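You operate a simulated robot arm through the tools that you are given. There is no shell and no other tool.

You are at the controls of a simulated robot arm. One attempt, no reset.

JOB
Unclamp the brown block, lay it on the deck's wall-side edge and sand the specks off the plate.
Fine: knob to FREE, slider back; blue puck, put back after; the vent stays shut. What is to be rubbed or washed off counts as gone when no trace of it is left.
Where things are to end (x, y in the base frame): brown block within 0.06 m of [0.57, 0.05].

Only the result counts: the job must be done as asked and must still hold three seconds after the hand-in. Knocking over, shifting, dropping, spilling or breaking anything else fails it.

ROBOT AND FRAMES
A 6-joint arm with a two-finger parallel gripper, fixed in place. Base frame: the origin is at the foot of the arm, x ahead of it, y to its left, z up. Readings come in m, degrees, newtons and seconds.
With the tool pointing down near the work surface it reaches from about 0.24 to 0.64 m from the base axis. Its first joint turns from -66.0 to 66.0 degrees. Payload 2.7 kg.
Tool frame: the origin (TCP) lies between the finger pads and is the grasp point; the fingertips stand 0.023 m ahead of it; z points along the fingers, y is the line along which they close. The gripper opens to 0.094 m. The fingers are 0.038 m wide and 0.01 m thick; the gripper's body (0.054 by 0.096 m) begins 0.039 m behind the TCP.
Orientation is told as [roll, pitch, yaw] about the base's x, y, z axes, in that order, counted from this pose: with the fingers straight down and closing along the base's y, the tool's x points along the base's -x, its y along +y and its z along -z.

CONTROLS
- The arm moves only by the tool arm_command. Its arguments are lists of equal length, an entry for each row: "xyz": the shift along the tool's x, y, z in m, a list of three; "angular": the turn, a rotation vector about the tool's x, y, z in degrees, a list of three; "fingers": the opening in per cent of the stroke, from 0 (shut) to 100 (fully open). In form: {"xyz": [[x, y, z], ...], "angular": [[rx, ry, rz], ...], "fingers": [fingers, ...]}. A call has 1 to 20 rows; each row shifts and turns the commanded pose from where the row before left it, along the tool's axes as they then stand. Each row takes 0.2 s and may step no farther than 0.05 m and 8.6 degrees from the row before; otherwise, or with a gripper value out of range, the whole call is refused. Where a pose cannot be reached the arm comes as near as it can. A force on the tool above 60 N (or 10 N above the force at the start of the call, whichever is more), or a blocked arm, ends the call early, and 0.2 s more pass. Each finger travels about 0.045 m/s and halts on what it meets, pressing with about 35 N; the grip force reading is that of the motor and also rises with nothing between the fingers. The clock runs only during rows and for 0.2 s after the last one: add rows that do not move to give the fingers time. The reply holds the time, the measured pose of the TCP, the force on the tool along the base axes, the opening and the grip force, in the units named above and with some noise, with the torque about the TCP (base axes, N m) and any sound that the robot's microphone picked up.
- Cameras (640 x 400 px; columns grow to the right, rows downward): "scene" is fixed at [0.0687, -0.4224, 1.4143]; the picture's right is [0.85, -0.53, 0.00], its down [-0.26, -0.41, -0.88] and it looks along [0.47, 0.74, -0.48] (base axes); focal length 316 px, centre (320, 200). "wrist" rides on the gripper at [0.086, 0.016, -0.075] in the tool frame; the picture's right is [-0.18, 0.98, 0.00], its down [-0.58, -0.11, -0.81] and it looks along [-0.79, -0.15, 0.59] (tool axes); focal length 243 px, centre (320, 200).
- get_image(camera): a new picture of that camera. The clock stands still meanwhile.
- measure_at(camera, pixels): there is no depth. For up to 12 entries [column, row, z] of the newest picture of that camera ("zoom" is the newest enlarged one), the place [x, y] in the base frame at which the ray of that pixel passes the height z, good to about 0.002 m. The clock stands still meanwhile.
- enlarge(camera, box): a new picture of the part [left, top, right, bottom] of that camera's present view, enlarged. The clock stands still meanwhile.
- close_job(): hands the job in; it is judged then, once.

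Leave the gripper open and the arm clear of the work at the hand-in unless told otherwise.

The tools are called after "Request:" as a command line: name --argument value ..., lists and objects as JSON in quotes. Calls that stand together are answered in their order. arm_command: Moves the arm, as the interface text tells. Its arguments: {"type":"object","properties":{"xyz":{"type":"array","items":{"type":"array","items":{"type":"number"}}},"angular":{"type":"array","items":{"type":"array","items":{"type":"number"}}},"fingers":{"type":"array","items":{"type":"number"}}},"required":["xyz","angular","fingers"]} The other tools are called the same way: get_image (camera) takes a picture; measure_at (camera, pixels) gives the place at which the rays of pixels pass given heights; enlarge (camera, box) takes an enlarged picture of a part of a camera's view; close_job () hands the job in.

At the start:

```text
time: 0.0
eef_pos: [0.3526, 0.0179, 1.1552]
orientation: [0.0, 0.1, 0.1]
ft_force: [-0.7, -0.5, 0.9]
torque: [0.0, 0.02, -0.01]
gripper_width: 0.0942
finger_force: 0.0
```

scene: 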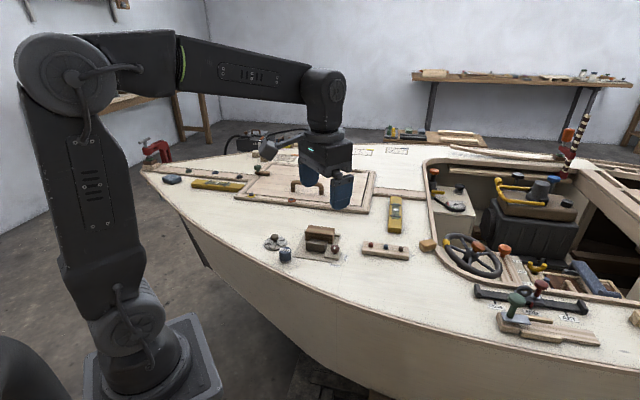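
wrist: 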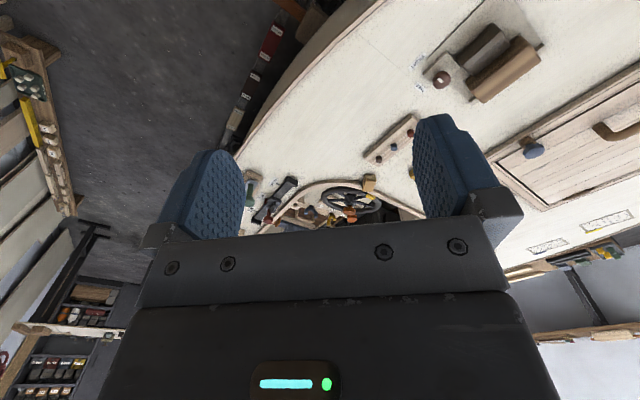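

I see a boat deck with a clamp holding a brown block (around pixel 320,240 in the scene), a blue knob-like item at about (285,255), and several other objects. I'll take enlarged views of the work area before I move.

Request:
enlarge --camera "scene" --box '[240, 200, 440, 325]'

Request:
enlarge --camera "scene" --box '[140, 120, 440, 308]'

Request:
enlarge --camera "wrist" --box '[340, 0, 640, 188]'

```text
3.20 times, centred on (340, 262) of scene
```

zoom: 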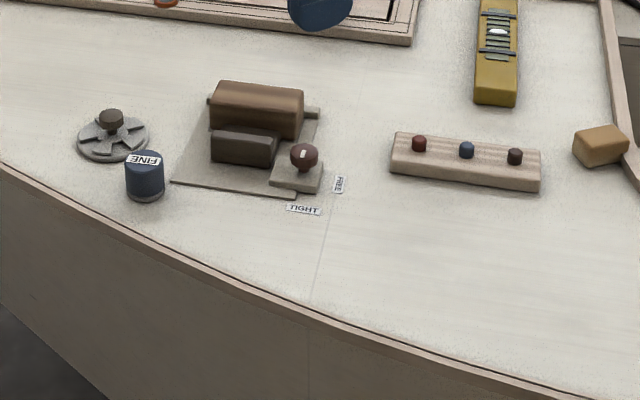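

```text
2.13 times, centred on (290, 214) of scene
```

zoom: 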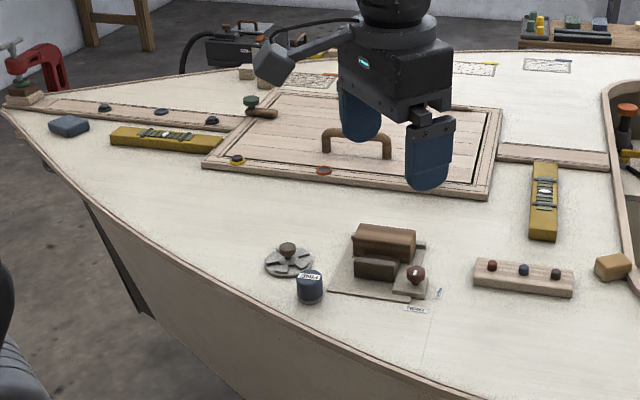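

```text
2.13 times, centred on (490, 94) of wrist
```

zoom: 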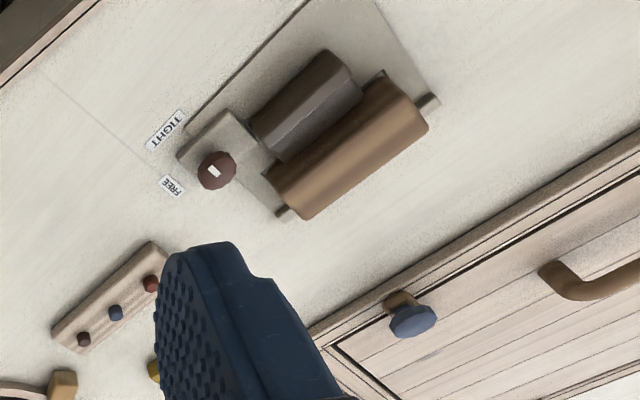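

The clamp has a grey base plate, a dark slider jaw, a brown block, and a knob with FREE and TIGHT labels. Beside it are a blue puck marked FINE and a round grey vent. To find the deck height I'll measure the TIGHT label at scene (335,265) and wrist (418,61) at several candidate heights, and do the same for the FREE label.

Request:
measure_at --camera "scene" --pixels '[[334.7, 265.1, 0.6], [334.7, 265.1, 0.7], [334.7, 265.1, 0.8], [334.7, 265.1, 0.9], [345.6, 257.3, 0.6], [345.6, 257.3, 0.7], [345.6, 257.3, 0.8], [345.6, 257.3, 0.9]]'

Request:
measure_at --camera "wrist" --pixels '[[417.8, 61.4, 0.6], [417.8, 61.4, 0.7], [417.8, 61.4, 0.8], [417.8, 61.4, 0.9], [420.6, 87.2, 0.6], [420.6, 87.2, 0.7], [420.6, 87.2, 0.8], [420.6, 87.2, 0.9]]'

```text
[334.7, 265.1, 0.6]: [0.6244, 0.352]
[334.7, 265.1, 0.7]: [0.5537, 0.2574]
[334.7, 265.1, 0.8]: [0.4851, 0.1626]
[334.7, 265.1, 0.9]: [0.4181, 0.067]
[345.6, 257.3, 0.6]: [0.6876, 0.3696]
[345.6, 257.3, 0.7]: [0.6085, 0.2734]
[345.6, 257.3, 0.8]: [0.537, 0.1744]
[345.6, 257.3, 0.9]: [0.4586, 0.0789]
```

```text
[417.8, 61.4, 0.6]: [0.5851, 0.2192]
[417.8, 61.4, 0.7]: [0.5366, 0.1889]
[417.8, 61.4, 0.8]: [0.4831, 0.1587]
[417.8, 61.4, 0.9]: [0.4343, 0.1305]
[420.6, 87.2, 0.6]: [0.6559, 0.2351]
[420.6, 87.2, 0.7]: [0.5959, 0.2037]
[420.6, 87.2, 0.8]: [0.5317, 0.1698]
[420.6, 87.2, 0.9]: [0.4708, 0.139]
```

The two rays agree at z ≈ 0.80, so the deck height is about 0.80 m. TIGHT is near (0.484, 0.161) and FREE near (0.533, 0.172). Next I'll measure more scene pixels to locate the vise, the puck, the vent and the hull edge.

Request:
measure_at --camera "scene" --pixels '[[293.8, 255.7, 0.8], [332.8, 260.7, 0.8], [338.0, 240.0, 0.8], [305.0, 230.0, 0.8], [285.6, 260.4, 0.8], [275.0, 243.0, 0.8], [362.0, 254.0, 0.8], [408.0, 258.5, 0.8], [383.0, 278.0, 0.8], [337.0, 293.3, 0.8], [390.0, 313.0, 0.8], [427.0, 245.0, 0.8]]'

Request:
get_image --camera "scene"

```text
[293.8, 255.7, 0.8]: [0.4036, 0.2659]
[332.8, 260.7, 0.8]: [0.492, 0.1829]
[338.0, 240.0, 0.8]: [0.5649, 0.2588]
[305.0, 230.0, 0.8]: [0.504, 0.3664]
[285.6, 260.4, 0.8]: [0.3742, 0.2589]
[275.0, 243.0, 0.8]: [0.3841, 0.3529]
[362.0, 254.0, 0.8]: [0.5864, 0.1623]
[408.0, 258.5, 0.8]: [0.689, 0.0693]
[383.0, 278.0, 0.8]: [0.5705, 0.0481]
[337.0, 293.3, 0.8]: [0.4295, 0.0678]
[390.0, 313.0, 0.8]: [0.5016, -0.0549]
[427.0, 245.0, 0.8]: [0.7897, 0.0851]
```

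```text
taken
```

scene: 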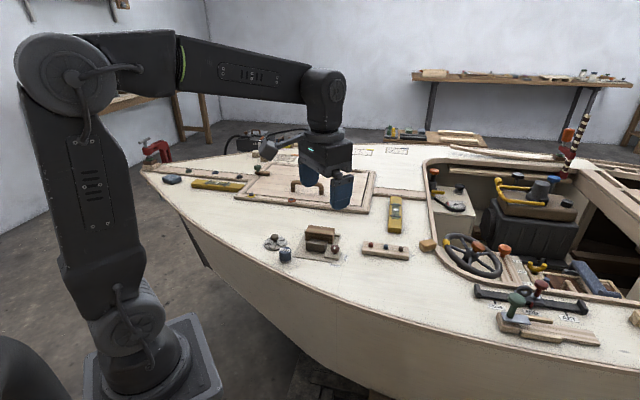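

The vise plate spans roughly (0.40,0.27), (0.49,0.18), (0.565,0.26) and (0.47,0.35), so it sits turned about 45° in the base frame. I'll move the gripper back and lower it to about (0.262, 0.104, 0.985), then yaw +45° so the wrist camera looks at the vise.

Request:
arm_command --xyz '[[0.018, 0.0172, 0.034], [0.018, 0.0172, 0.034], [0.018, 0.0172, 0.034], [0.018, 0.0172, 0.034], [0.018, 0.0172, 0.034], [0, 0, 0], [0, 0, 0], [0, 0, 0], [0, 0, 0], [0, 0, 0], [0, 0, 0], [0, 0, 0]]' --angular '[[0, 0, 0], [0, 0, 0], [0, 0, 0], [0, 0, 0], [0, 0, 0], [0, 0, -7.5], [0, 0, -7.5], [0, 0, -7.5], [0, 0, -7.5], [0, 0, -7.5], [0, 0, -7.5], [0, 0, 0]]' --fingers '[100, 100, 100, 100, 100, 100, 100, 100, 100, 100, 100, 100]'

Request:
get_image --camera "wrist"

Request:
get_image --camera "scene"

```text
time: 2.6
eef_pos: [0.2633, 0.1038, 0.9837]
orientation: [0.0, 0.0, 45.1]
ft_force: [-0.9, -0.5, 0.3]
torque: [0.0, 0.0, -0.03]
gripper_width: 0.094
finger_force: 0.1
```

```text
taken
```

wrist: 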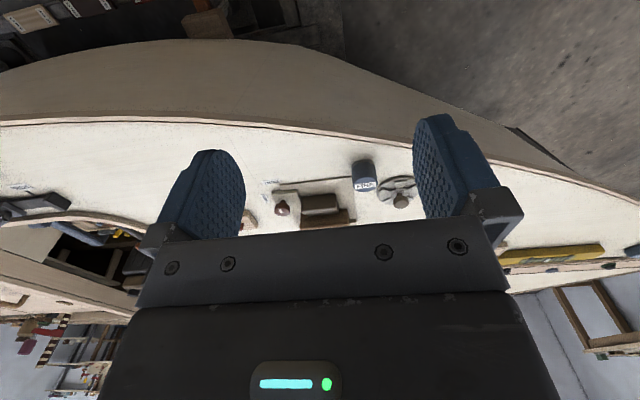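

```text
taken
```

scene: 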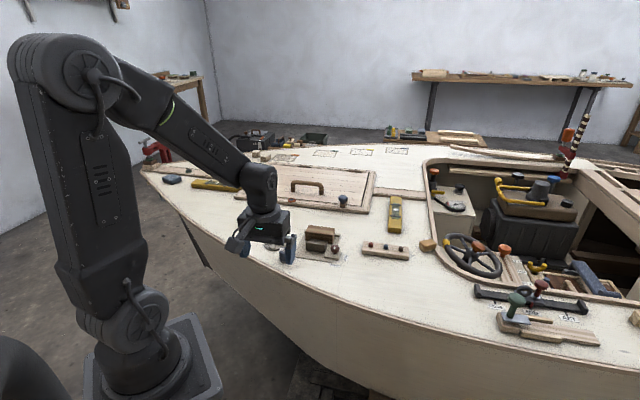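

The wrist view is too shallow, with the vise near (315,205) at its edge. I'll move the TCP up and over to about (0.484, 0.251, 1.046) and tilt it 25° about the tool y axis so the camera looks more steeply down.

Request:
arm_command --xyz '[[-0.0372, -0.0075, -0.0089], [-0.0372, -0.0075, -0.0089], [-0.0372, -0.0075, -0.0089], [-0.0372, -0.0075, -0.0089], [-0.0372, -0.0075, -0.0089], [-0.0372, -0.0075, -0.0089], [-0.0372, -0.0075, -0.0089], [0, 0, 0], [0, 0, 0], [0, 0, 0], [0, 0, 0]]' --angular '[[0, 0, 0], [0, 0, 0], [0, 0, 0], [0, 0, 0], [0, 0, 0], [0, 0, 0], [0, 0, 0], [0, 8.33, 0], [0, 8.33, 0], [0, 8.33, 0], [0, 0, 0]]' --fingers '[100, 100, 100, 100, 100, 100, 100, 100, 100, 100, 100]'

Request:
get_image --camera "wrist"

Request:
get_image --camera "scene"

```text
time: 5.0
eef_pos: [0.4844, 0.2506, 1.0464]
orientation: [0.0, 25.1, 45.0]
ft_force: [-0.2, -0.5, -0.1]
torque: [0.0, 0.0, 0.0]
gripper_width: 0.094
finger_force: 0.1
```

```text
taken
```

wrist: 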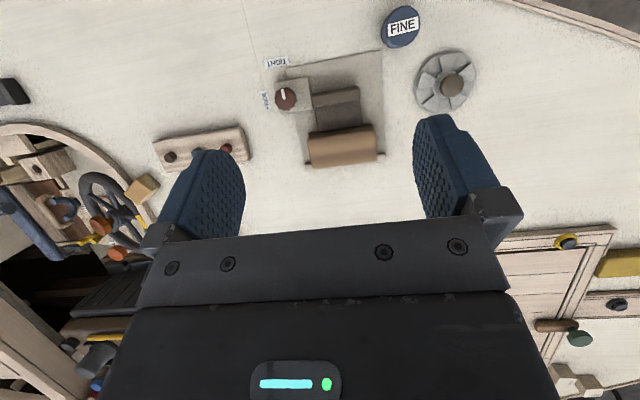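

```text
taken
```

scene: 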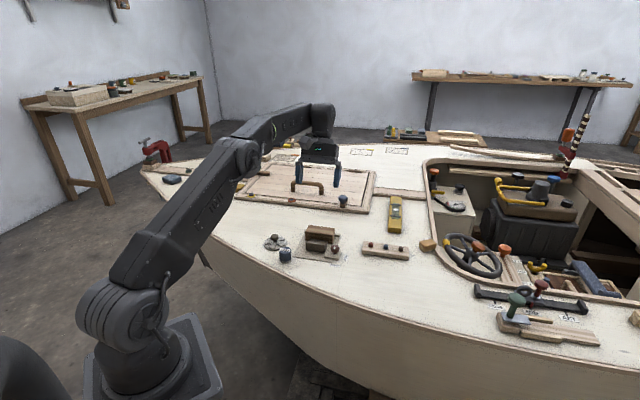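

The view is clear now. The brown block is at about (342,146), the slider at (337,107), the knob at (286,98), the puck at (402,27) and the vent at (448,82). I'll enlarge the vise region and the puck/vent region.

Request:
enlarge --camera "wrist" --box '[240, 0, 496, 160]'

Request:
enlarge --camera "wrist" --box '[250, 45, 410, 175]'

Request:
enlarge --camera "scene" --box '[260, 220, 356, 280]'

```text
2.50 times, centred on (368, 80) of wrist
```

zoom: 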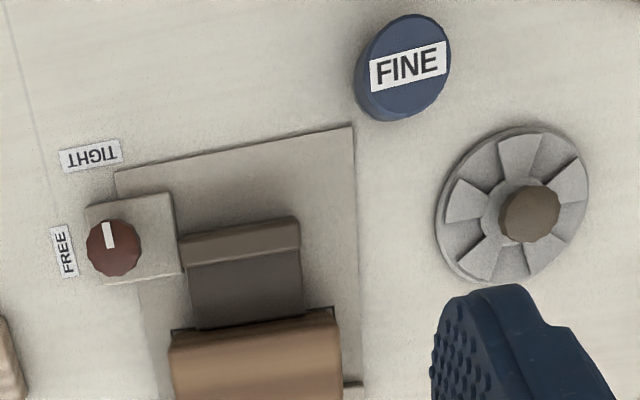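

```text
3.08 times, centred on (330, 110) of wrist
```

zoom: 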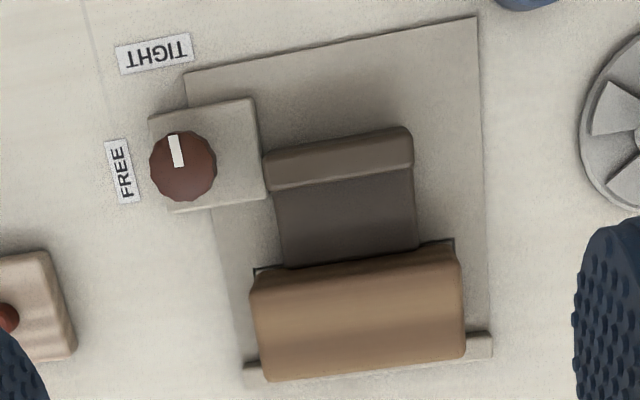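

```text
6.67 times, centred on (308, 250) of scene
```

zoom: 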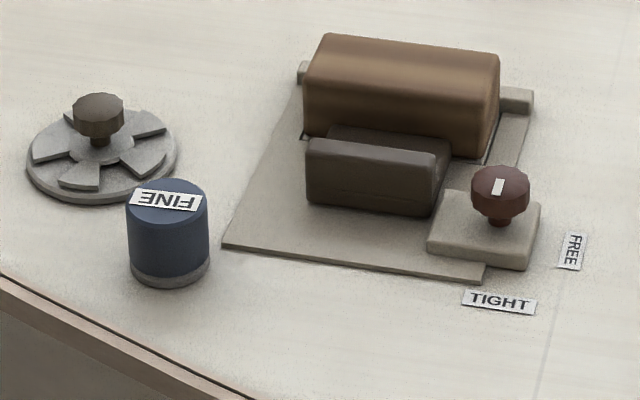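

The knob's white mark points toward TIGHT, and FREE is 90° counter-clockwise seen from above. The slider has a raised ridge at its near end. I'll triangulate heights from both cameras for the knob top, the ridge corner, the block top corners, and the puck and vent tops.

Request:
measure_at --camera "scene" --pixels '[[334.6, 248.0, 0.82], [334.6, 248.0, 0.86], [325.5, 243.0, 0.82], [325.5, 243.0, 0.86], [334.6, 227.5, 0.84], [334.6, 227.5, 0.88], [309.0, 225.5, 0.84], [309.0, 225.5, 0.88], [284.9, 250.0, 0.82], [284.9, 250.0, 0.86], [274.7, 235.5, 0.82], [274.7, 235.5, 0.86]]'

Request:
measure_at --camera "wrist" --pixels '[[283.5, 96.0, 0.82], [283.5, 96.0, 0.86], [312.5, 95.0, 0.82], [312.5, 95.0, 0.86], [308.0, 137.0, 0.84], [308.0, 137.0, 0.88], [375.0, 128.0, 0.84], [375.0, 128.0, 0.88], [403.0, 25.8, 0.82], [403.0, 25.8, 0.86], [452.0, 85.0, 0.82], [452.0, 85.0, 0.86]]'

```text
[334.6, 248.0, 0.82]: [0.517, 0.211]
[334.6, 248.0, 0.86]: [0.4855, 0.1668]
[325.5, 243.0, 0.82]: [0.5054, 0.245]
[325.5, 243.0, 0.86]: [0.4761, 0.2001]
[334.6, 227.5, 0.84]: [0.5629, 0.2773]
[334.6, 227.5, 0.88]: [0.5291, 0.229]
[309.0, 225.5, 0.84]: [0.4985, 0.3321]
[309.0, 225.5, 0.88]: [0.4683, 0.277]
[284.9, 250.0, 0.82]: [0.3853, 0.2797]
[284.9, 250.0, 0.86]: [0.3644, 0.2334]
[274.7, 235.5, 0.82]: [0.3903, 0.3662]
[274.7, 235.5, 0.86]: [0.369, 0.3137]
```

```text
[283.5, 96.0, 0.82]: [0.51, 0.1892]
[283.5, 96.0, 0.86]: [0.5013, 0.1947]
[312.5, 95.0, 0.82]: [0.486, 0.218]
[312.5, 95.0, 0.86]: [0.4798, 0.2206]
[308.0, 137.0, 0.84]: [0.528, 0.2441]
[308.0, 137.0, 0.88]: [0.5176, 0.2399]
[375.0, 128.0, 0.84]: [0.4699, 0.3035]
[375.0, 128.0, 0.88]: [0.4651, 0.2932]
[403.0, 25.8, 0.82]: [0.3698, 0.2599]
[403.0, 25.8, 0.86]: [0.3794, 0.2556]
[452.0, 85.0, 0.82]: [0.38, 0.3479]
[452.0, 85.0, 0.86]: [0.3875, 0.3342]
```

The knob top is at z ≈ 0.836 and the ridge top at z ≈ 0.845. The puck top is at z ≈ 0.84, near (0.375, 0.258). I'll now measure outlines in the wrist image at those heights: knob centre and edges, ridge ends, knob base block, labels and plate corners.

Request:
measure_at --camera "wrist" --pixels '[[285.5, 98.5, 0.835], [274.5, 99.5, 0.835], [296.5, 97.5, 0.835], [312.1, 95.5, 0.845], [358.0, 86.6, 0.845], [314.4, 106.8, 0.845], [360.5, 98.6, 0.845], [276.0, 62.5, 0.8], [264.5, 100.8, 0.8], [286.1, 69.4, 0.802], [381.0, 50.5, 0.802], [384.6, 152.3, 0.802]]'

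Request:
measure_at --camera "wrist" --pixels '[[274.1, 83.3, 0.812], [306.0, 76.5, 0.812], [312.8, 108.4, 0.812], [281.2, 114.0, 0.812], [307.6, 136.0, 0.87], [375.0, 126.5, 0.87], [312.8, 168.0, 0.87], [377.5, 160.5, 0.87], [305.0, 165.0, 0.815], [386.0, 153.0, 0.815], [403.0, 26.0, 0.84], [443.0, 82.0, 0.81]]'

```text
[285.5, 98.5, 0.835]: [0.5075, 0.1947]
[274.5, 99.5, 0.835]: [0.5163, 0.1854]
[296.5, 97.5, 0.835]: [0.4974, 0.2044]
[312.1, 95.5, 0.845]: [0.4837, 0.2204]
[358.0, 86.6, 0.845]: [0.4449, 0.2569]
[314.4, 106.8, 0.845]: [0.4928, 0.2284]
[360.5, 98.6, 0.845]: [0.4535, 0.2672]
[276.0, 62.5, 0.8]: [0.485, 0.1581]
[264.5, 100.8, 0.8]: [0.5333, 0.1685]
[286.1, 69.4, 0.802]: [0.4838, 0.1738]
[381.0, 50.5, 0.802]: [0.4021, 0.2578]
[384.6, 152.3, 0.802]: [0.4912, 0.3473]
```

```text
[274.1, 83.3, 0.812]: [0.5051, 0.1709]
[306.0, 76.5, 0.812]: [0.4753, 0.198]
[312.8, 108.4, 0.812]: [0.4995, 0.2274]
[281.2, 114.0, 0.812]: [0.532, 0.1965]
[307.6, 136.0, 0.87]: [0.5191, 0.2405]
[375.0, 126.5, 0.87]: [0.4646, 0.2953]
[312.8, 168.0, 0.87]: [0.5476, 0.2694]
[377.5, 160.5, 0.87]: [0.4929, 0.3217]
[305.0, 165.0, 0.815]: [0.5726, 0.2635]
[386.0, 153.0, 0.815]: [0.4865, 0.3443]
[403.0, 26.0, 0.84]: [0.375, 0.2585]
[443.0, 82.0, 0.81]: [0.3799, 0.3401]
```

The vise is turned 45° with its long axis at azimuth about -45°. The knob centre is about (0.507, 0.195) with a diameter of about 0.027. The ridge centre is about (0.469, 0.243) and the block centre about (0.506, 0.282). I need the block's height more exactly for gripper-body clearance, so I'll undo the tilt and back off for a second wrist view.

Request:
arm_command --xyz '[[0, 0, 0], [0, 0, 0], [0, 0, 0], [0.0415, 0.0099, 0.0067], [0.0415, 0.0099, 0.0067], [0.0415, 0.0099, 0.0067], [0, 0, 0]]' --angular '[[0, -8.36, 0], [0, -8.36, 0], [0, -8.36, 0], [0, 0, 0], [0, 0, 0], [0, 0, 0], [0, 0, 0]]' --fingers '[100, 100, 100, 100, 100, 100, 100]'

Request:
enlarge --camera "wrist" --box '[230, 90, 430, 215]'

```text
time: 6.6
eef_pos: [0.3736, 0.183, 1.0266]
orientation: [0.1, -0.1, 45.1]
ft_force: [0.2, -0.4, 1.2]
torque: [-0.01, -0.01, 0.01]
gripper_width: 0.0939
finger_force: 0.1
```

```text
3.20 times, centred on (330, 152) of wrist
```

zoom: 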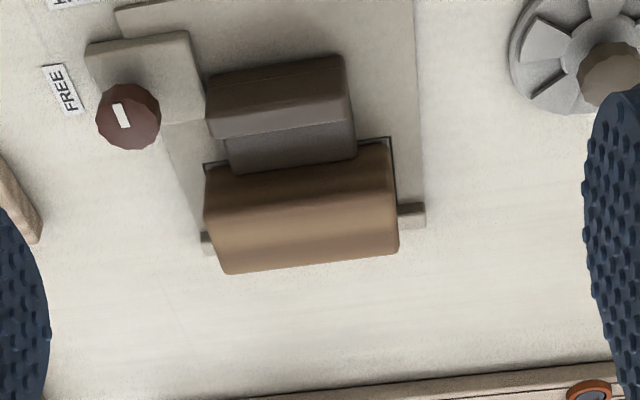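

Now I see the far top edge of the block at zoom (228,273)–(398,250), the ridge and the knob from a lower angle. I'll measure these at two heights each for triangulation.

Request:
measure_at --camera "zoom" --pixels '[[228, 273, 0.86], [228, 273, 0.88], [398, 250, 0.86], [398, 250, 0.88], [205, 172, 0.82], [205, 172, 0.86], [128, 118, 0.83], [128, 118, 0.84], [213, 138, 0.84], [213, 138, 0.85], [354, 112, 0.84], [354, 112, 0.85]]'

Request:
measure_at --camera "zoom" --pixels '[[86, 46, 0.805], [86, 46, 0.815], [188, 32, 0.81], [204, 238, 0.815], [425, 206, 0.815], [424, 226, 0.815], [397, 206, 0.802], [390, 137, 0.802], [204, 160, 0.802], [610, 75, 0.84], [575, 60, 0.805], [160, 125, 0.835]]'

```text
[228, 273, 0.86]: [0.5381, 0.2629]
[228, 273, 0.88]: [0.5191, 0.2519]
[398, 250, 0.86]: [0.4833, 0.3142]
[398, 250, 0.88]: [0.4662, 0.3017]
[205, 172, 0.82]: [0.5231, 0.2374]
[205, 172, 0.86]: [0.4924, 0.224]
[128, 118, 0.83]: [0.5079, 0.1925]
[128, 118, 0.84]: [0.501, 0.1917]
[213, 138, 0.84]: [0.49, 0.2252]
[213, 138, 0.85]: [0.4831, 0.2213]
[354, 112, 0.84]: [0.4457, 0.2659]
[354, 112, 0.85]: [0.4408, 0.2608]
```

```text
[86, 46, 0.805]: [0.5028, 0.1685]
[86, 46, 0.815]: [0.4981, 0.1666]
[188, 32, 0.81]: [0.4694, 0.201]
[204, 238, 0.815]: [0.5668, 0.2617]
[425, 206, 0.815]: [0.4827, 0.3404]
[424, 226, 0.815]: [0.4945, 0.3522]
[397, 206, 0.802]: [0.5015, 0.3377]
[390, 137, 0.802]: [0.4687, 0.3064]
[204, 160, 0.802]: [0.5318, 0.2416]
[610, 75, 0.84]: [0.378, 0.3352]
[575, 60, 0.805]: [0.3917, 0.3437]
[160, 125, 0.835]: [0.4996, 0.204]
```

Triangulating with both views gives a block top z ≈ 0.842, ridge top ≈ 0.835 and knob top ≈ 0.831 centred near (0.508, 0.194). I'll turn to yaw -45° so the fingers close along the slide direction, hover over the knob at z ≈ 0.90, and narrow the opening to 50 %.

Request:
arm_command --xyz '[[0, 0, 0], [0, 0, 0], [0, 0, 0], [0, 0, 0], [0, 0, 0], [0, 0, 0], [0, 0, 0], [0, 0, 0], [0, 0, 0], [0, 0, 0], [0, 0, 0], [-0.01745, 0.02056, 0.0253], [-0.01745, 0.02056, 0.0253], [-0.01745, 0.02056, 0.0253], [-0.01745, 0.02056, 0.0253], [-0.01745, 0.02056, 0.0253], [0, 0, 0]]' --angular '[[0, 0, 8.19], [0, 0, 8.19], [0, 0, 8.19], [0, 0, 8.19], [0, 0, 8.19], [0, 0, 8.19], [0, 0, 8.19], [0, 0, 8.19], [0, 0, 8.19], [0, 0, 8.19], [0, 0, 8.19], [0, 0, 0], [0, 0, 0], [0, 0, 0], [0, 0, 0], [0, 0, 0], [0, 0, 0]]' --fingers '[100, 90, 80, 70, 60, 50, 50, 50, 50, 50, 50, 50, 50, 50, 50, 50, 50]'

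Request:
get_image --camera "wrist"

Request:
enlarge --camera "scene" --box '[260, 200, 388, 280]'

```text
time: 10.2
eef_pos: [0.5126, 0.196, 0.8987]
orientation: [0.1, 0.0, -45.1]
ft_force: [-0.4, -0.1, -0.5]
torque: [0.02, -0.02, -0.01]
gripper_width: 0.0469
finger_force: 0.2
```

```text
taken
```

wrist: 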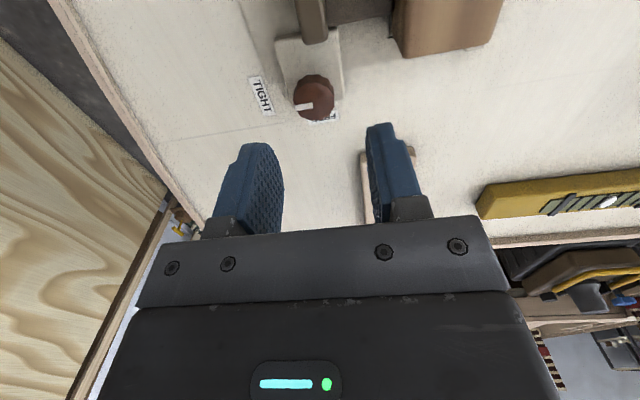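

```text
5.00 times, centred on (324, 240) of scene
```

zoom: 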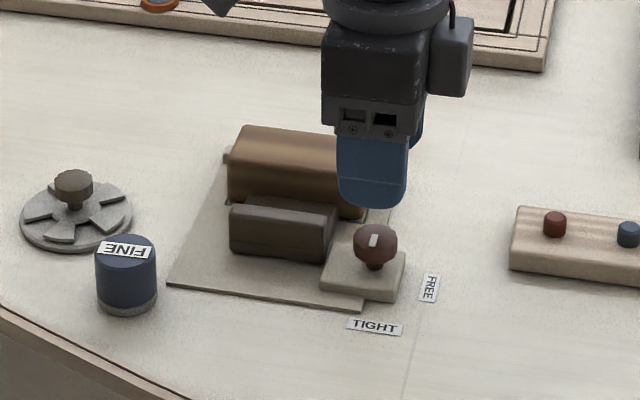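

I'm hovering at (0.5126, 0.196, 0.8987) with the knob visible at about (313,97) between the fingers. I'll enlarge and measure the knob centre from this close view.

Request:
enlarge --camera "wrist" --box '[240, 40, 400, 140]'

```text
4.00 times, centred on (320, 90) of wrist
```

zoom: 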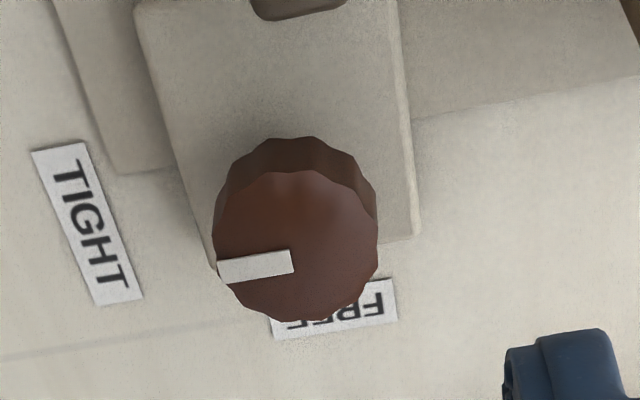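

The knob's top face is centred at about zoom (296,247), with edges at (213,240) and (378,250). I'll measure those at several heights.

Request:
measure_at --camera "zoom" --pixels '[[296, 247, 0.825], [296, 247, 0.83], [296, 247, 0.836], [213, 238, 0.83], [378, 255, 0.83], [295, 170, 0.83], [298, 322, 0.83], [414, 236, 0.812], [134, 5, 0.812], [90, 225, 0.8]]'

```text
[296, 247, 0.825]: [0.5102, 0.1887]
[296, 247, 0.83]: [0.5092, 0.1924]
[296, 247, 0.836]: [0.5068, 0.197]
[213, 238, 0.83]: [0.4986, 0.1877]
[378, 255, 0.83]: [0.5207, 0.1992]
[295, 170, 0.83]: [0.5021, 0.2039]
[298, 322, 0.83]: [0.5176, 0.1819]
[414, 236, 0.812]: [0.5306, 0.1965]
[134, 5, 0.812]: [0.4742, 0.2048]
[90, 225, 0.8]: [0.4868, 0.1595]
```

All three views agree: knob top at z ≈ 0.83, centre about (0.5085, 0.193). I'll align and descend so the fingertips straddle the knob head, with TCP z ≈ 0.842 and tips ≈ 0.819.

Request:
arm_command --xyz '[[0.0008, -0.005, 0.015], [0, 0, 0.015], [0, 0, 0.0135], [0, 0, 0.0135], [0, 0, 0]]' --angular '[[0, 0, 0], [0, 0, 0], [0, 0, 0], [0, 0, 0], [0, 0, 0]]' --fingers '[50, 50, 50, 50, 50]'

Request:
get_image --camera "wrist"

Request:
enlarge --camera "scene" --box '[290, 210, 370, 260]'

```text
time: 11.4
eef_pos: [0.5071, 0.1931, 0.8418]
orientation: [0.1, 0.0, -45.0]
ft_force: [-0.7, 0.6, 0.0]
torque: [-0.03, 0.01, -0.01]
gripper_width: 0.0469
finger_force: 0.0
```

```text
taken
```

wrist: 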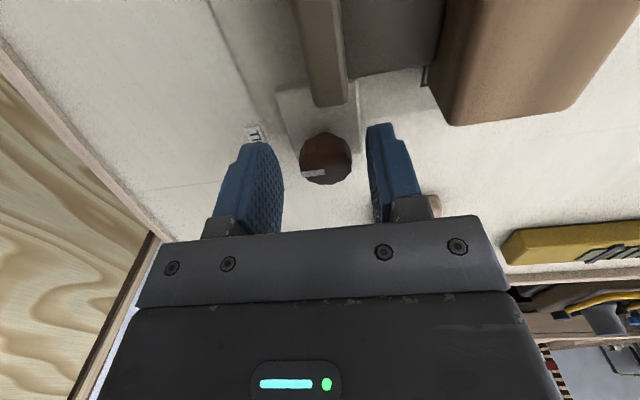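

```text
8.00 times, centred on (330, 235) of scene
```

zoom: 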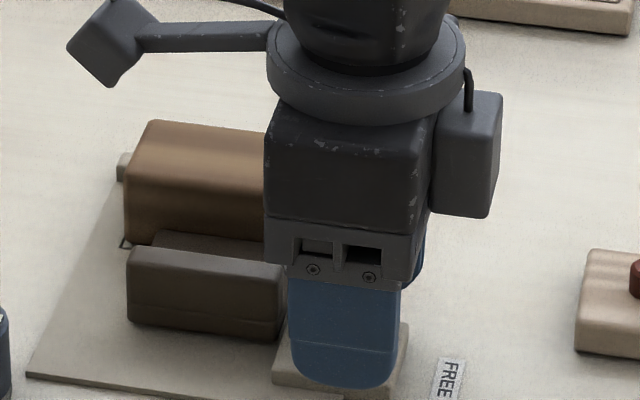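

The knob is centred between the fingers at about (326,158), which matches where the TCP axis should project. Now I'll close on it.

Request:
arm_command --xyz '[[0, 0, 0], [0, 0, 0], [0, 0, 0], [0, 0, 0]]' --angular '[[0, 0, 0], [0, 0, 0], [0, 0, 0], [0, 0, 0]]' --fingers '[0, 0, 0, 0]'

```text
time: 12.4
eef_pos: [0.5088, 0.195, 0.8427]
orientation: [0.7, -0.1, -45.1]
ft_force: [20.8, 21.7, -7.8]
torque: [-0.09, 0.13, 0.01]
gripper_width: 0.0257
finger_force: 44.7
```

The grip is on the knob at width 0.0257, but there is about a 30 N side load along +tool-y. I'll shift the commanded pose +0.0025 m along tool y to relieve it before turning.

Request:
arm_command --xyz '[[0, 0.0015, 0], [0, 0.001, 0], [0, 0, 0]]' --angular '[[0, 0, 0], [0, 0, 0], [0, 0, 0]]' --fingers '[0, 0, 0]'

```text
time: 13.2
eef_pos: [0.509, 0.195, 0.8439]
orientation: [0.3, 0.1, -45.1]
ft_force: [6.1, 15.7, 1.2]
torque: [-0.34, -0.77, 0.01]
gripper_width: 0.0257
finger_force: 44.9
```

The load is down to about 16 N. I'll add a small further shift to relieve the rest.

Request:
arm_command --xyz '[[0.0008, 0.0022, 0], [0, 0, 0]]' --angular '[[0, 0, 0], [0, 0, 0]]' --fingers '[0, 0]'

```text
time: 13.8
eef_pos: [0.5087, 0.1957, 0.8432]
orientation: [-0.1, 0.0, -45.2]
ft_force: [-3.7, -1.0, 14.3]
torque: [0.13, 0.33, -0.02]
gripper_width: 0.0256
finger_force: 44.6
```

The side load is nearly gone. Next I'll turn counter-clockwise seen from above, 45° first in 7.5° steps, watching the torque.

Request:
arm_command --xyz '[[0, 0, 0], [0, 0, 0], [0, 0, 0], [0, 0, 0], [0, 0, 0], [0, 0, 0]]' --angular '[[0, 0, -7.5], [0, 0, -7.5], [0, 0, -7.5], [0, 0, -7.5], [0, 0, -7.5], [0, 0, -7.5]]' --fingers '[0, 0, 0, 0, 0, 0]'

Request:
get_image --camera "wrist"

```text
time: 15.2
eef_pos: [0.509, 0.1948, 0.8431]
orientation: [0.0, -0.2, 0.1]
ft_force: [-5.8, -19.8, 18.5]
torque: [-0.38, -0.08, 0.01]
gripper_width: 0.0255
finger_force: 45.3
```

```text
taken
```

wrist: 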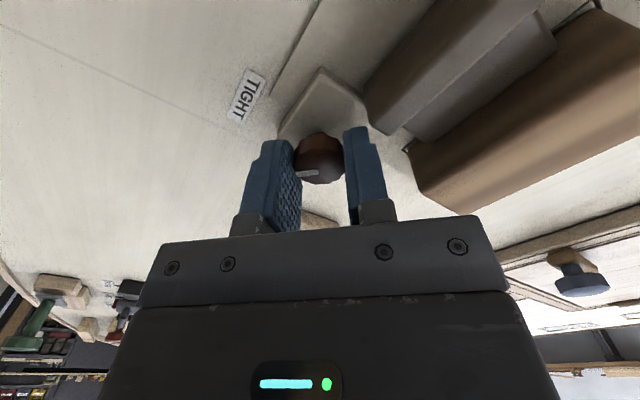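

The knob turns with the fingers, since the mark keeps its place in the wrist picture. There is about a 20 N load along -y and 18 N upward, so I'll relieve it with small shifts and turn the remaining 45°.

Request:
arm_command --xyz '[[0.0005, -0.002, -0.001], [0, 0, 0], [0, 0, 0], [0, 0, 0], [0, 0, 0], [0, 0, 0], [0, 0, 0]]' --angular '[[0, 0, 0], [0, 0, -7.5], [0, 0, -7.5], [0, 0, -7.5], [0, 0, -7.5], [0, 0, -7.5], [0, 0, -7.5]]' --fingers '[0, 0, 0, 0, 0, 0, 0]'

Request:
get_image --camera "wrist"

```text
time: 16.8
eef_pos: [0.5085, 0.1945, 0.8427]
orientation: [0.0, -0.1, 45.1]
ft_force: [16.8, -6.0, -9.3]
torque: [0.52, -0.76, -0.32]
gripper_width: 0.0257
finger_force: 45.1
```

```text
taken
```

wrist: 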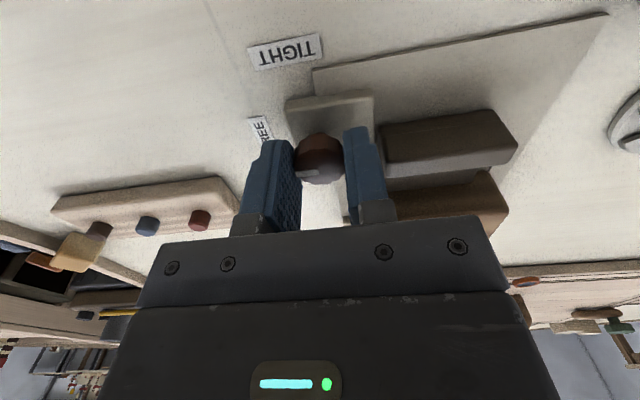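

The knob has turned 90° and a reaction torque of -0.32 N m suggests its stop is near. I'll nudge 4° more to confirm it is fully at FREE.

Request:
arm_command --xyz '[[0, 0, 0], [0, 0, 0]]' --angular '[[0, 0, -4], [0, 0, 0]]' --fingers '[0, 0]'

Request:
enlarge --camera "wrist" --box '[240, 80, 400, 180]'

```text
time: 17.4
eef_pos: [0.5083, 0.1938, 0.8427]
orientation: [0.0, -0.1, 49.1]
ft_force: [14.4, -9.5, -6.7]
torque: [0.13, -0.28, -0.21]
gripper_width: 0.0257
finger_force: 44.7
```

```text
4.00 times, centred on (320, 130) of wrist
```

zoom: 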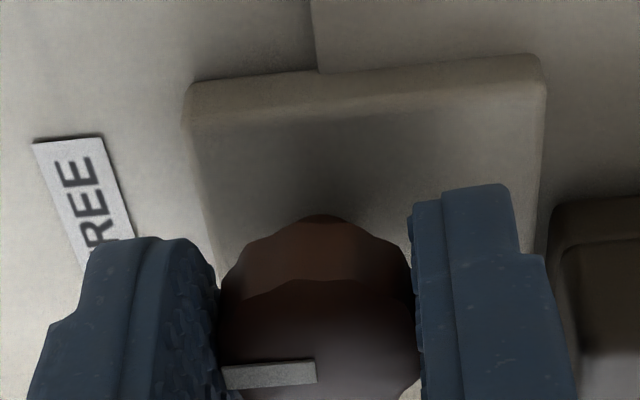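

The mark now points toward FREE and the torque is no longer rising. I'll open just slightly to 34 % so the right finger doesn't touch the slider ridge, then lift straight up.

Request:
arm_command --xyz '[[0, 0, 0], [0, 0, 0], [0, 0, -0.01], [0, 0, -0.02], [0, 0, -0.03], [0, 0, -0.03], [0, 0, 0]]' --angular '[[0, 0, 0], [0, 0, 0], [0, 0, 0], [0, 0, 0], [0, 0, 0], [0, 0, 0], [0, 0, 0]]' --fingers '[34, 34, 34, 34, 34, 34, 34]'

Request:
get_image --camera "wrist"

Request:
enlarge --camera "scene" --box '[260, 210, 372, 280]'

```text
time: 19.0
eef_pos: [0.5083, 0.1927, 0.935]
orientation: [0.0, -0.1, 48.9]
ft_force: [0.0, 1.0, 0.9]
torque: [-0.04, 0.03, 0.04]
gripper_width: 0.032
finger_force: 0.1
```

```text
taken
```

wrist: 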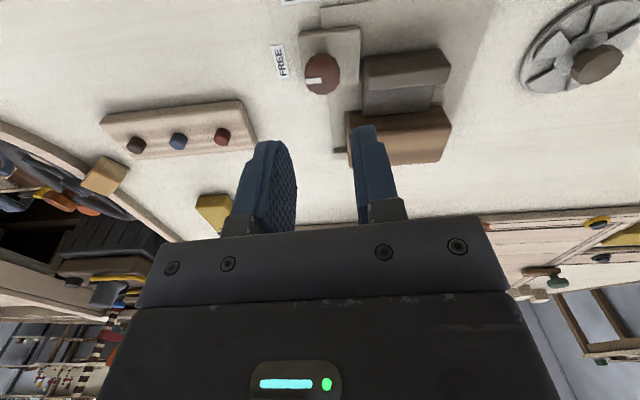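

```text
5.71 times, centred on (316, 245) of scene
```

zoom: 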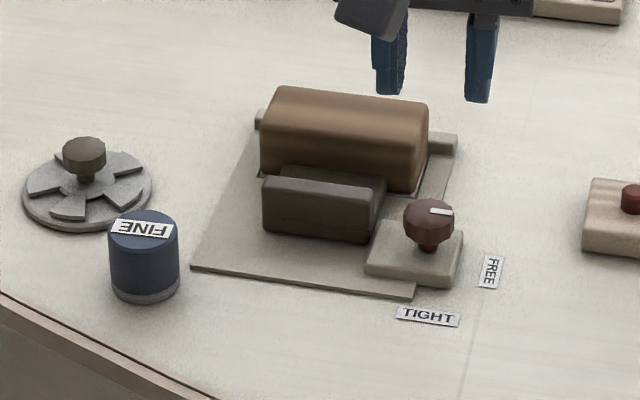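

The mark now points right toward FREE in the scene view. I'll enlarge the wrist view to check the angle and the slider's shape.

Request:
enlarge --camera "wrist" --box '[260, 0, 480, 138]'

```text
2.90 times, centred on (370, 69) of wrist
```

zoom: 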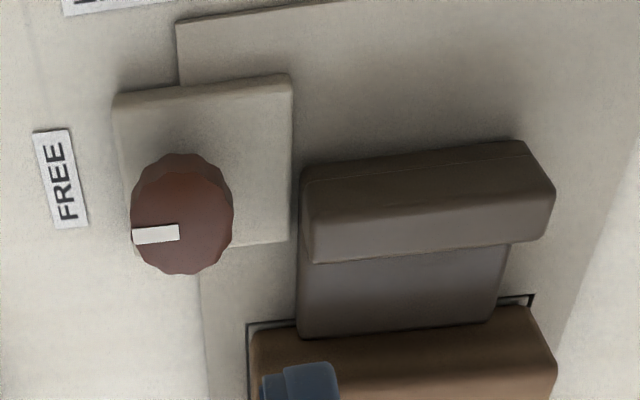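

I'll measure the mark's direction and the ridge top corners from this closer view.

Request:
measure_at --camera "zoom" --pixels '[[180, 230, 0.83], [133, 236, 0.83], [184, 226, 0.83], [310, 200, 0.835], [550, 180, 0.835], [316, 262, 0.835], [548, 240, 0.835], [300, 334, 0.82], [502, 312, 0.82], [250, 325, 0.803], [532, 298, 0.803]]'

Request:
measure_at --camera "zoom" --pixels '[[316, 262, 0.825], [316, 262, 0.845], [548, 240, 0.825], [548, 240, 0.845]]'

```text
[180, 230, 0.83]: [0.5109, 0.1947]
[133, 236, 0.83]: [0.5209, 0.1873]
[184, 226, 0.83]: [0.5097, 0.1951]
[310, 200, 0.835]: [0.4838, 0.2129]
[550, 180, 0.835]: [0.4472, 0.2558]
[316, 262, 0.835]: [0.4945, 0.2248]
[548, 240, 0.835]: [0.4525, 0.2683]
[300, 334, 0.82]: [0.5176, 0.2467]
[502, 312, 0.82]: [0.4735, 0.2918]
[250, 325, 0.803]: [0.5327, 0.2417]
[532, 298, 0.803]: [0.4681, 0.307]
```

```text
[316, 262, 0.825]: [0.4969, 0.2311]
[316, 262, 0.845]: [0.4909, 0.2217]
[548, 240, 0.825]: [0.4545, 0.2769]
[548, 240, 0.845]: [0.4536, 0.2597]
```

The slider body is low (top ≈ 0.814) with a raised ridge (top ≈ 0.832, about 0.012 thick) centred near (0.470, 0.245). There is about a 33 mm gap to the block. I'll turn back to yaw -45° and hover over the ridge at z ≈ 0.89 with a 38 % opening.

Request:
arm_command --xyz '[[0, 0, 0], [0, 0, 0], [0, 0, 0], [0, 0, 0], [0, 0, 0], [0, 0, 0], [0, 0, 0], [0, 0, 0], [0, 0, 0], [0, 0, 0], [0, 0, 0], [0.0319, 0.0049, 0.0225], [0.0319, 0.0049, 0.0225], [0, 0, 0]]' --angular '[[0, 0, 8.54], [0, 0, 8.54], [0, 0, 8.54], [0, 0, 8.54], [0, 0, 8.54], [0, 0, 8.54], [0, 0, 8.54], [0, 0, 8.54], [0, 0, 8.54], [0, 0, 8.54], [0, 0, 8.54], [0, 0, 0], [0, 0, 0], [0, 0, 0]]' --fingers '[38, 38, 38, 38, 38, 38, 38, 38, 38, 38, 38, 38, 38, 38]'

Request:
get_image --camera "wrist"

```text
time: 22.0
eef_pos: [0.4676, 0.2482, 0.8899]
orientation: [0.1, 0.0, -44.9]
ft_force: [-0.2, 0.5, 0.1]
torque: [0.02, 0.01, -0.01]
gripper_width: 0.0357
finger_force: 0.1
```

```text
taken
```

wrist: 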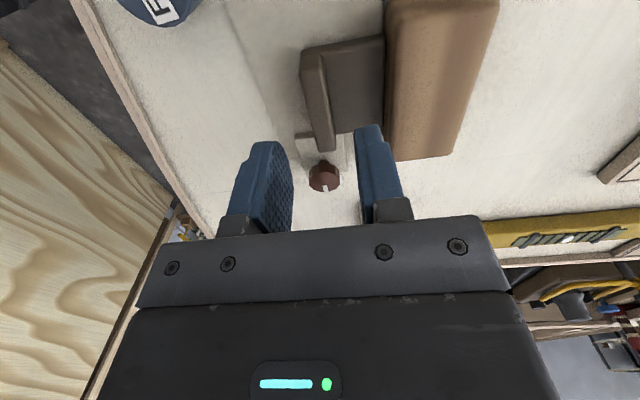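

Request:
enlarge --camera "wrist" --box '[270, 20, 430, 120]'

```text
4.00 times, centred on (350, 70) of wrist
```

zoom: 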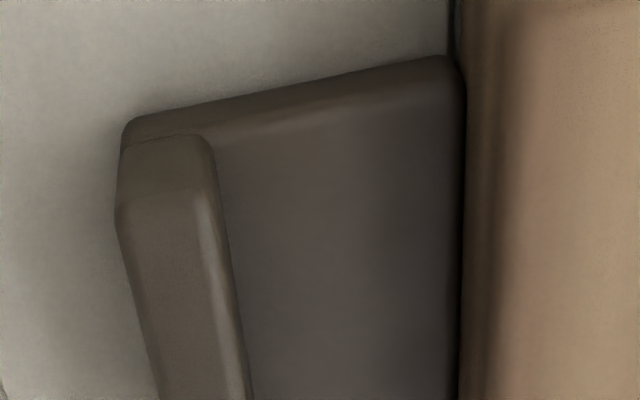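

The ridge, slider body and block are clearly separated here. I'll measure the ridge's two top edges, at zoom (140,300) and (235,300), and the block's near edge at (465,300).

Request:
measure_at --camera "zoom" --pixels '[[140, 300, 0.832], [232, 300, 0.832], [115, 205, 0.832], [212, 195, 0.832], [465, 300, 0.815], [465, 300, 0.84], [505, 300, 0.84], [462, 100, 0.815], [125, 122, 0.802]]'

```text
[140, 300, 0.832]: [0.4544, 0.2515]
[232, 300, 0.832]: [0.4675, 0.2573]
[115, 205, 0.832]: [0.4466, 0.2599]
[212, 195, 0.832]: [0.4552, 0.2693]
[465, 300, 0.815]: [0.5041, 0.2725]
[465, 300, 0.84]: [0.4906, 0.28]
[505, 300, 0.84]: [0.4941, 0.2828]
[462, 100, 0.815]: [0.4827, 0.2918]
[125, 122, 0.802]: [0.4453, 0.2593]
```

The ridge spans v = 0.499–0.512 along the slide axis and the TCP is at v = 0.506, so it is centred. I'll descend 0.048 m to TCP z ≈ 0.842 so the tips straddle the ridge.

Request:
arm_command --xyz '[[0, 0, 0.015], [0, 0, 0.015], [0, 0, 0.01], [0, 0, 0.008], [0, 0, 0]]' --angular '[[0, 0, 0], [0, 0, 0], [0, 0, 0], [0, 0, 0], [0, 0, 0]]' --fingers '[38, 38, 38, 38, 38]'

Request:
get_image --camera "wrist"

Request:
enlarge --camera "scene" --box '[270, 205, 366, 265]'

```text
time: 23.2
eef_pos: [0.47, 0.2484, 0.8406]
orientation: [0.1, 0.0, -45.0]
ft_force: [0.1, 0.7, -0.7]
torque: [0.02, 0.05, -0.01]
gripper_width: 0.0357
finger_force: 0.1
```

```text
taken
```

wrist: 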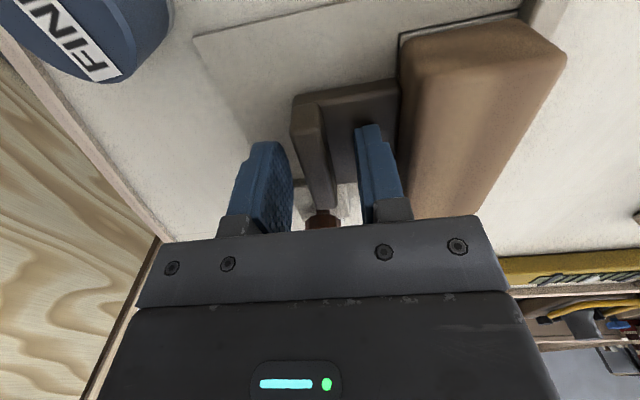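

```text
6.67 times, centred on (318, 235) of scene
```

zoom: 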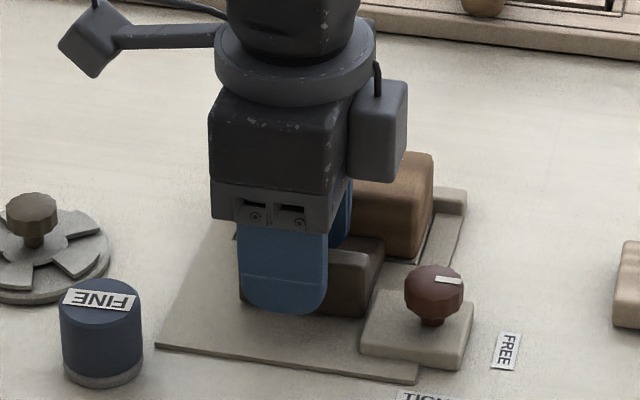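

The fingers straddle the ridge with no contact. Closing on it now.

Request:
arm_command --xyz '[[0, 0, 0], [0, 0, 0], [0, 0, 0], [0, 0, 0]]' --angular '[[0, 0, 0], [0, 0, 0], [0, 0, 0], [0, 0, 0]]' --fingers '[0, 0, 0, 0]'

```text
time: 24.2
eef_pos: [0.4675, 0.2461, 0.8393]
orientation: [-0.2, 0.2, -45.0]
ft_force: [-16.8, -15.3, 8.0]
torque: [0.07, 0.21, 0.25]
gripper_width: 0.0139
finger_force: 44.9
```

The ridge is gripped at width 0.0139. I'll pull back along tool -y in small steps.

Request:
arm_command --xyz '[[0, -0.003, 0], [0, -0.004, 0], [0, -0.004, 0], [0, -0.004, 0], [0, 0, 0]]' --angular '[[0, 0, 0], [0, 0, 0], [0, 0, 0], [0, 0, 0], [0, 0, 0]]' --fingers '[0, 0, 0, 0, 0]'

Request:
get_image --camera "wrist"

```text
time: 25.4
eef_pos: [0.4586, 0.2371, 0.8402]
orientation: [-0.1, 0.1, -45.1]
ft_force: [-8.9, 10.3, -19.2]
torque: [-0.57, -0.77, -0.06]
gripper_width: 0.0137
finger_force: 45.1
```

```text
taken
```

wrist: 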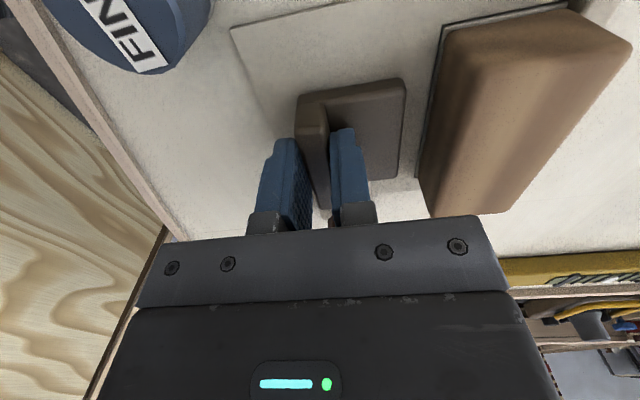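

The slider is moving, and a gap to the block has opened. I'll keep pulling another ~15 mm with care.

Request:
arm_command --xyz '[[0.001, -0.004, -0.001], [0, -0.004, 0], [0, -0.004, 0], [0, -0.003, 0], [0, 0, 0]]' --angular '[[0, 0, 0], [0, 0, 0], [0, 0, 0], [0, 0, 0], [0, 0, 0]]' --fingers '[0, 0, 0, 0, 0]'

Request:
get_image --camera "wrist"

```text
time: 26.6
eef_pos: [0.4463, 0.2252, 0.8392]
orientation: [0.0, 0.0, -45.0]
ft_force: [-9.5, 13.0, -22.6]
torque: [0.9, 0.83, 0.21]
gripper_width: 0.0138
finger_force: 45.1
```

```text
taken
```

wrist: 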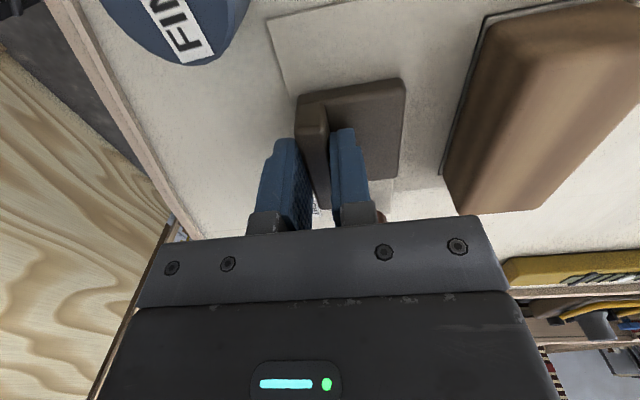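

The slider has come back about 30 mm, with its ridge near the plate's front edge. I'll pull another few mm gently to find its end stop.

Request:
arm_command --xyz '[[0.001, -0.003, -0.001], [0, -0.003, 0], [0, -0.002, 0], [0, 0, 0]]' --angular '[[0, 0, 0], [0, 0, 0], [0, 0, 0], [0, 0, 0]]' --fingers '[0, 0, 0, 0]'

Request:
enlarge --camera "scene" --box '[270, 205, 366, 265]'

```text
time: 27.5
eef_pos: [0.4475, 0.2258, 0.8443]
orientation: [1.3, -0.3, -45.0]
ft_force: [11.7, 8.2, -12.5]
torque: [-0.04, 0.38, -0.14]
gripper_width: 0.0142
finger_force: 45.1
stopped in row 4: the force on the tool passed its limit at 61 N (the readings are from after the stop); the commanded pose is now the measured one
```

```text
6.67 times, centred on (318, 235) of scene
```

zoom: 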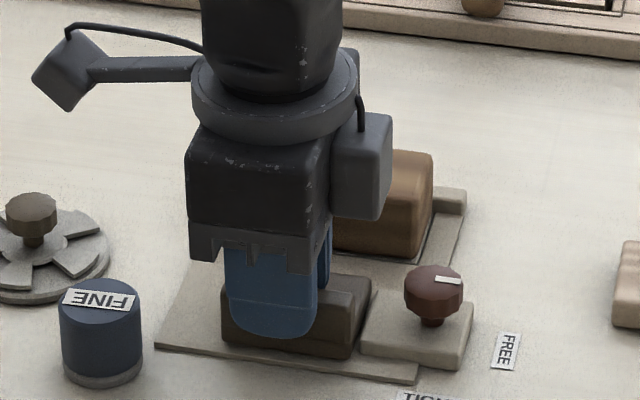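

The force limit tripped because the slider is at its end stop. The block stayed put and the knob is at FREE. I'll release the ridge, opening to 38 %, and lift straight up.

Request:
arm_command --xyz '[[0, 0, 0], [0, 0, 0], [0, 0, -0.01], [0, 0, -0.02], [0, 0, -0.03], [0, 0, -0.03], [0, 0, -0.03], [0, 0, 0]]' --angular '[[0, 0, 0], [0, 0, 0], [0, 0, 0], [0, 0, 0], [0, 0, 0], [0, 0, 0], [0, 0, 0], [0, 0, 0]]' --fingers '[38, 38, 38, 38, 50, 60, 70, 80]'

Request:
get_image --camera "wrist"

Request:
enlarge --camera "scene" --box '[260, 205, 372, 275]'

```text
time: 29.3
eef_pos: [0.4442, 0.2238, 0.9644]
orientation: [1.0, -0.2, -45.0]
ft_force: [0.2, -0.7, -0.3]
torque: [0.0, -0.05, -0.04]
gripper_width: 0.0753
finger_force: 0.1
```

```text
taken
```

wrist: 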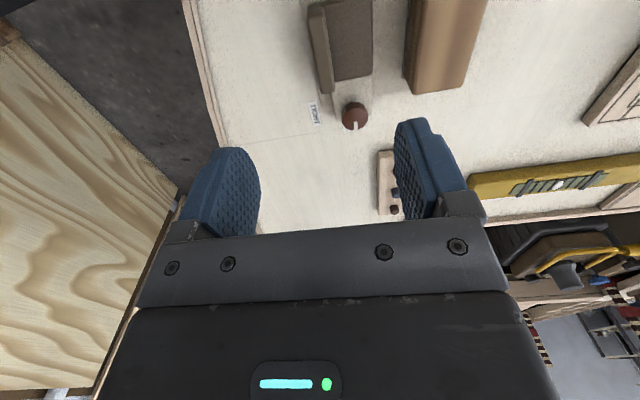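

```text
5.71 times, centred on (316, 240) of scene
```

zoom: 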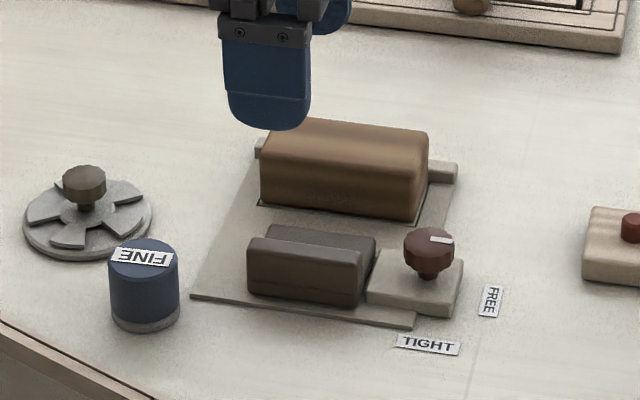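

The slider is fully back and the block is free. I'll move to hover over the block at about (0.515, 0.2895, 0.92), straighten the 1° roll, and look closely.

Request:
arm_command --xyz '[[0, 0, 0], [-0.0012, 0.0322, 0.0148], [-0.0012, 0.0322, 0.0148], [-0.0012, 0.0322, 0.0148], [0, 0, 0]]' --angular '[[1.0, 0.2, 0], [0, 0, 0], [0, 0, 0], [0, 0, 0], [0, 0, 0]]' --fingers '[75, 75, 75, 75, 75]'

Request:
get_image --camera "wrist"

```text
time: 30.5
eef_pos: [0.5177, 0.2903, 0.9198]
orientation: [0.3, -0.2, -45.0]
ft_force: [0.8, 1.0, -0.5]
torque: [0.0, 0.0, 0.01]
gripper_width: 0.0703
finger_force: 0.0
```

```text
taken
```

wrist: 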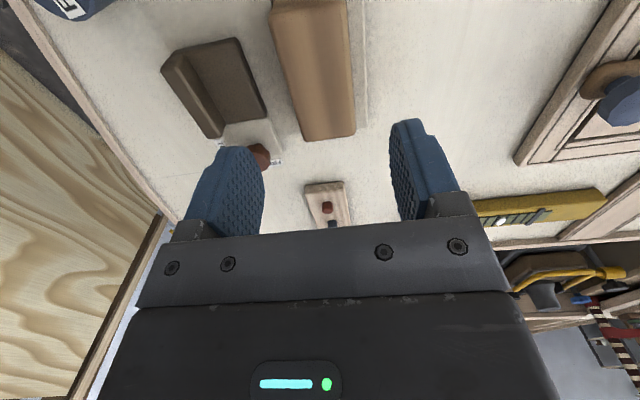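

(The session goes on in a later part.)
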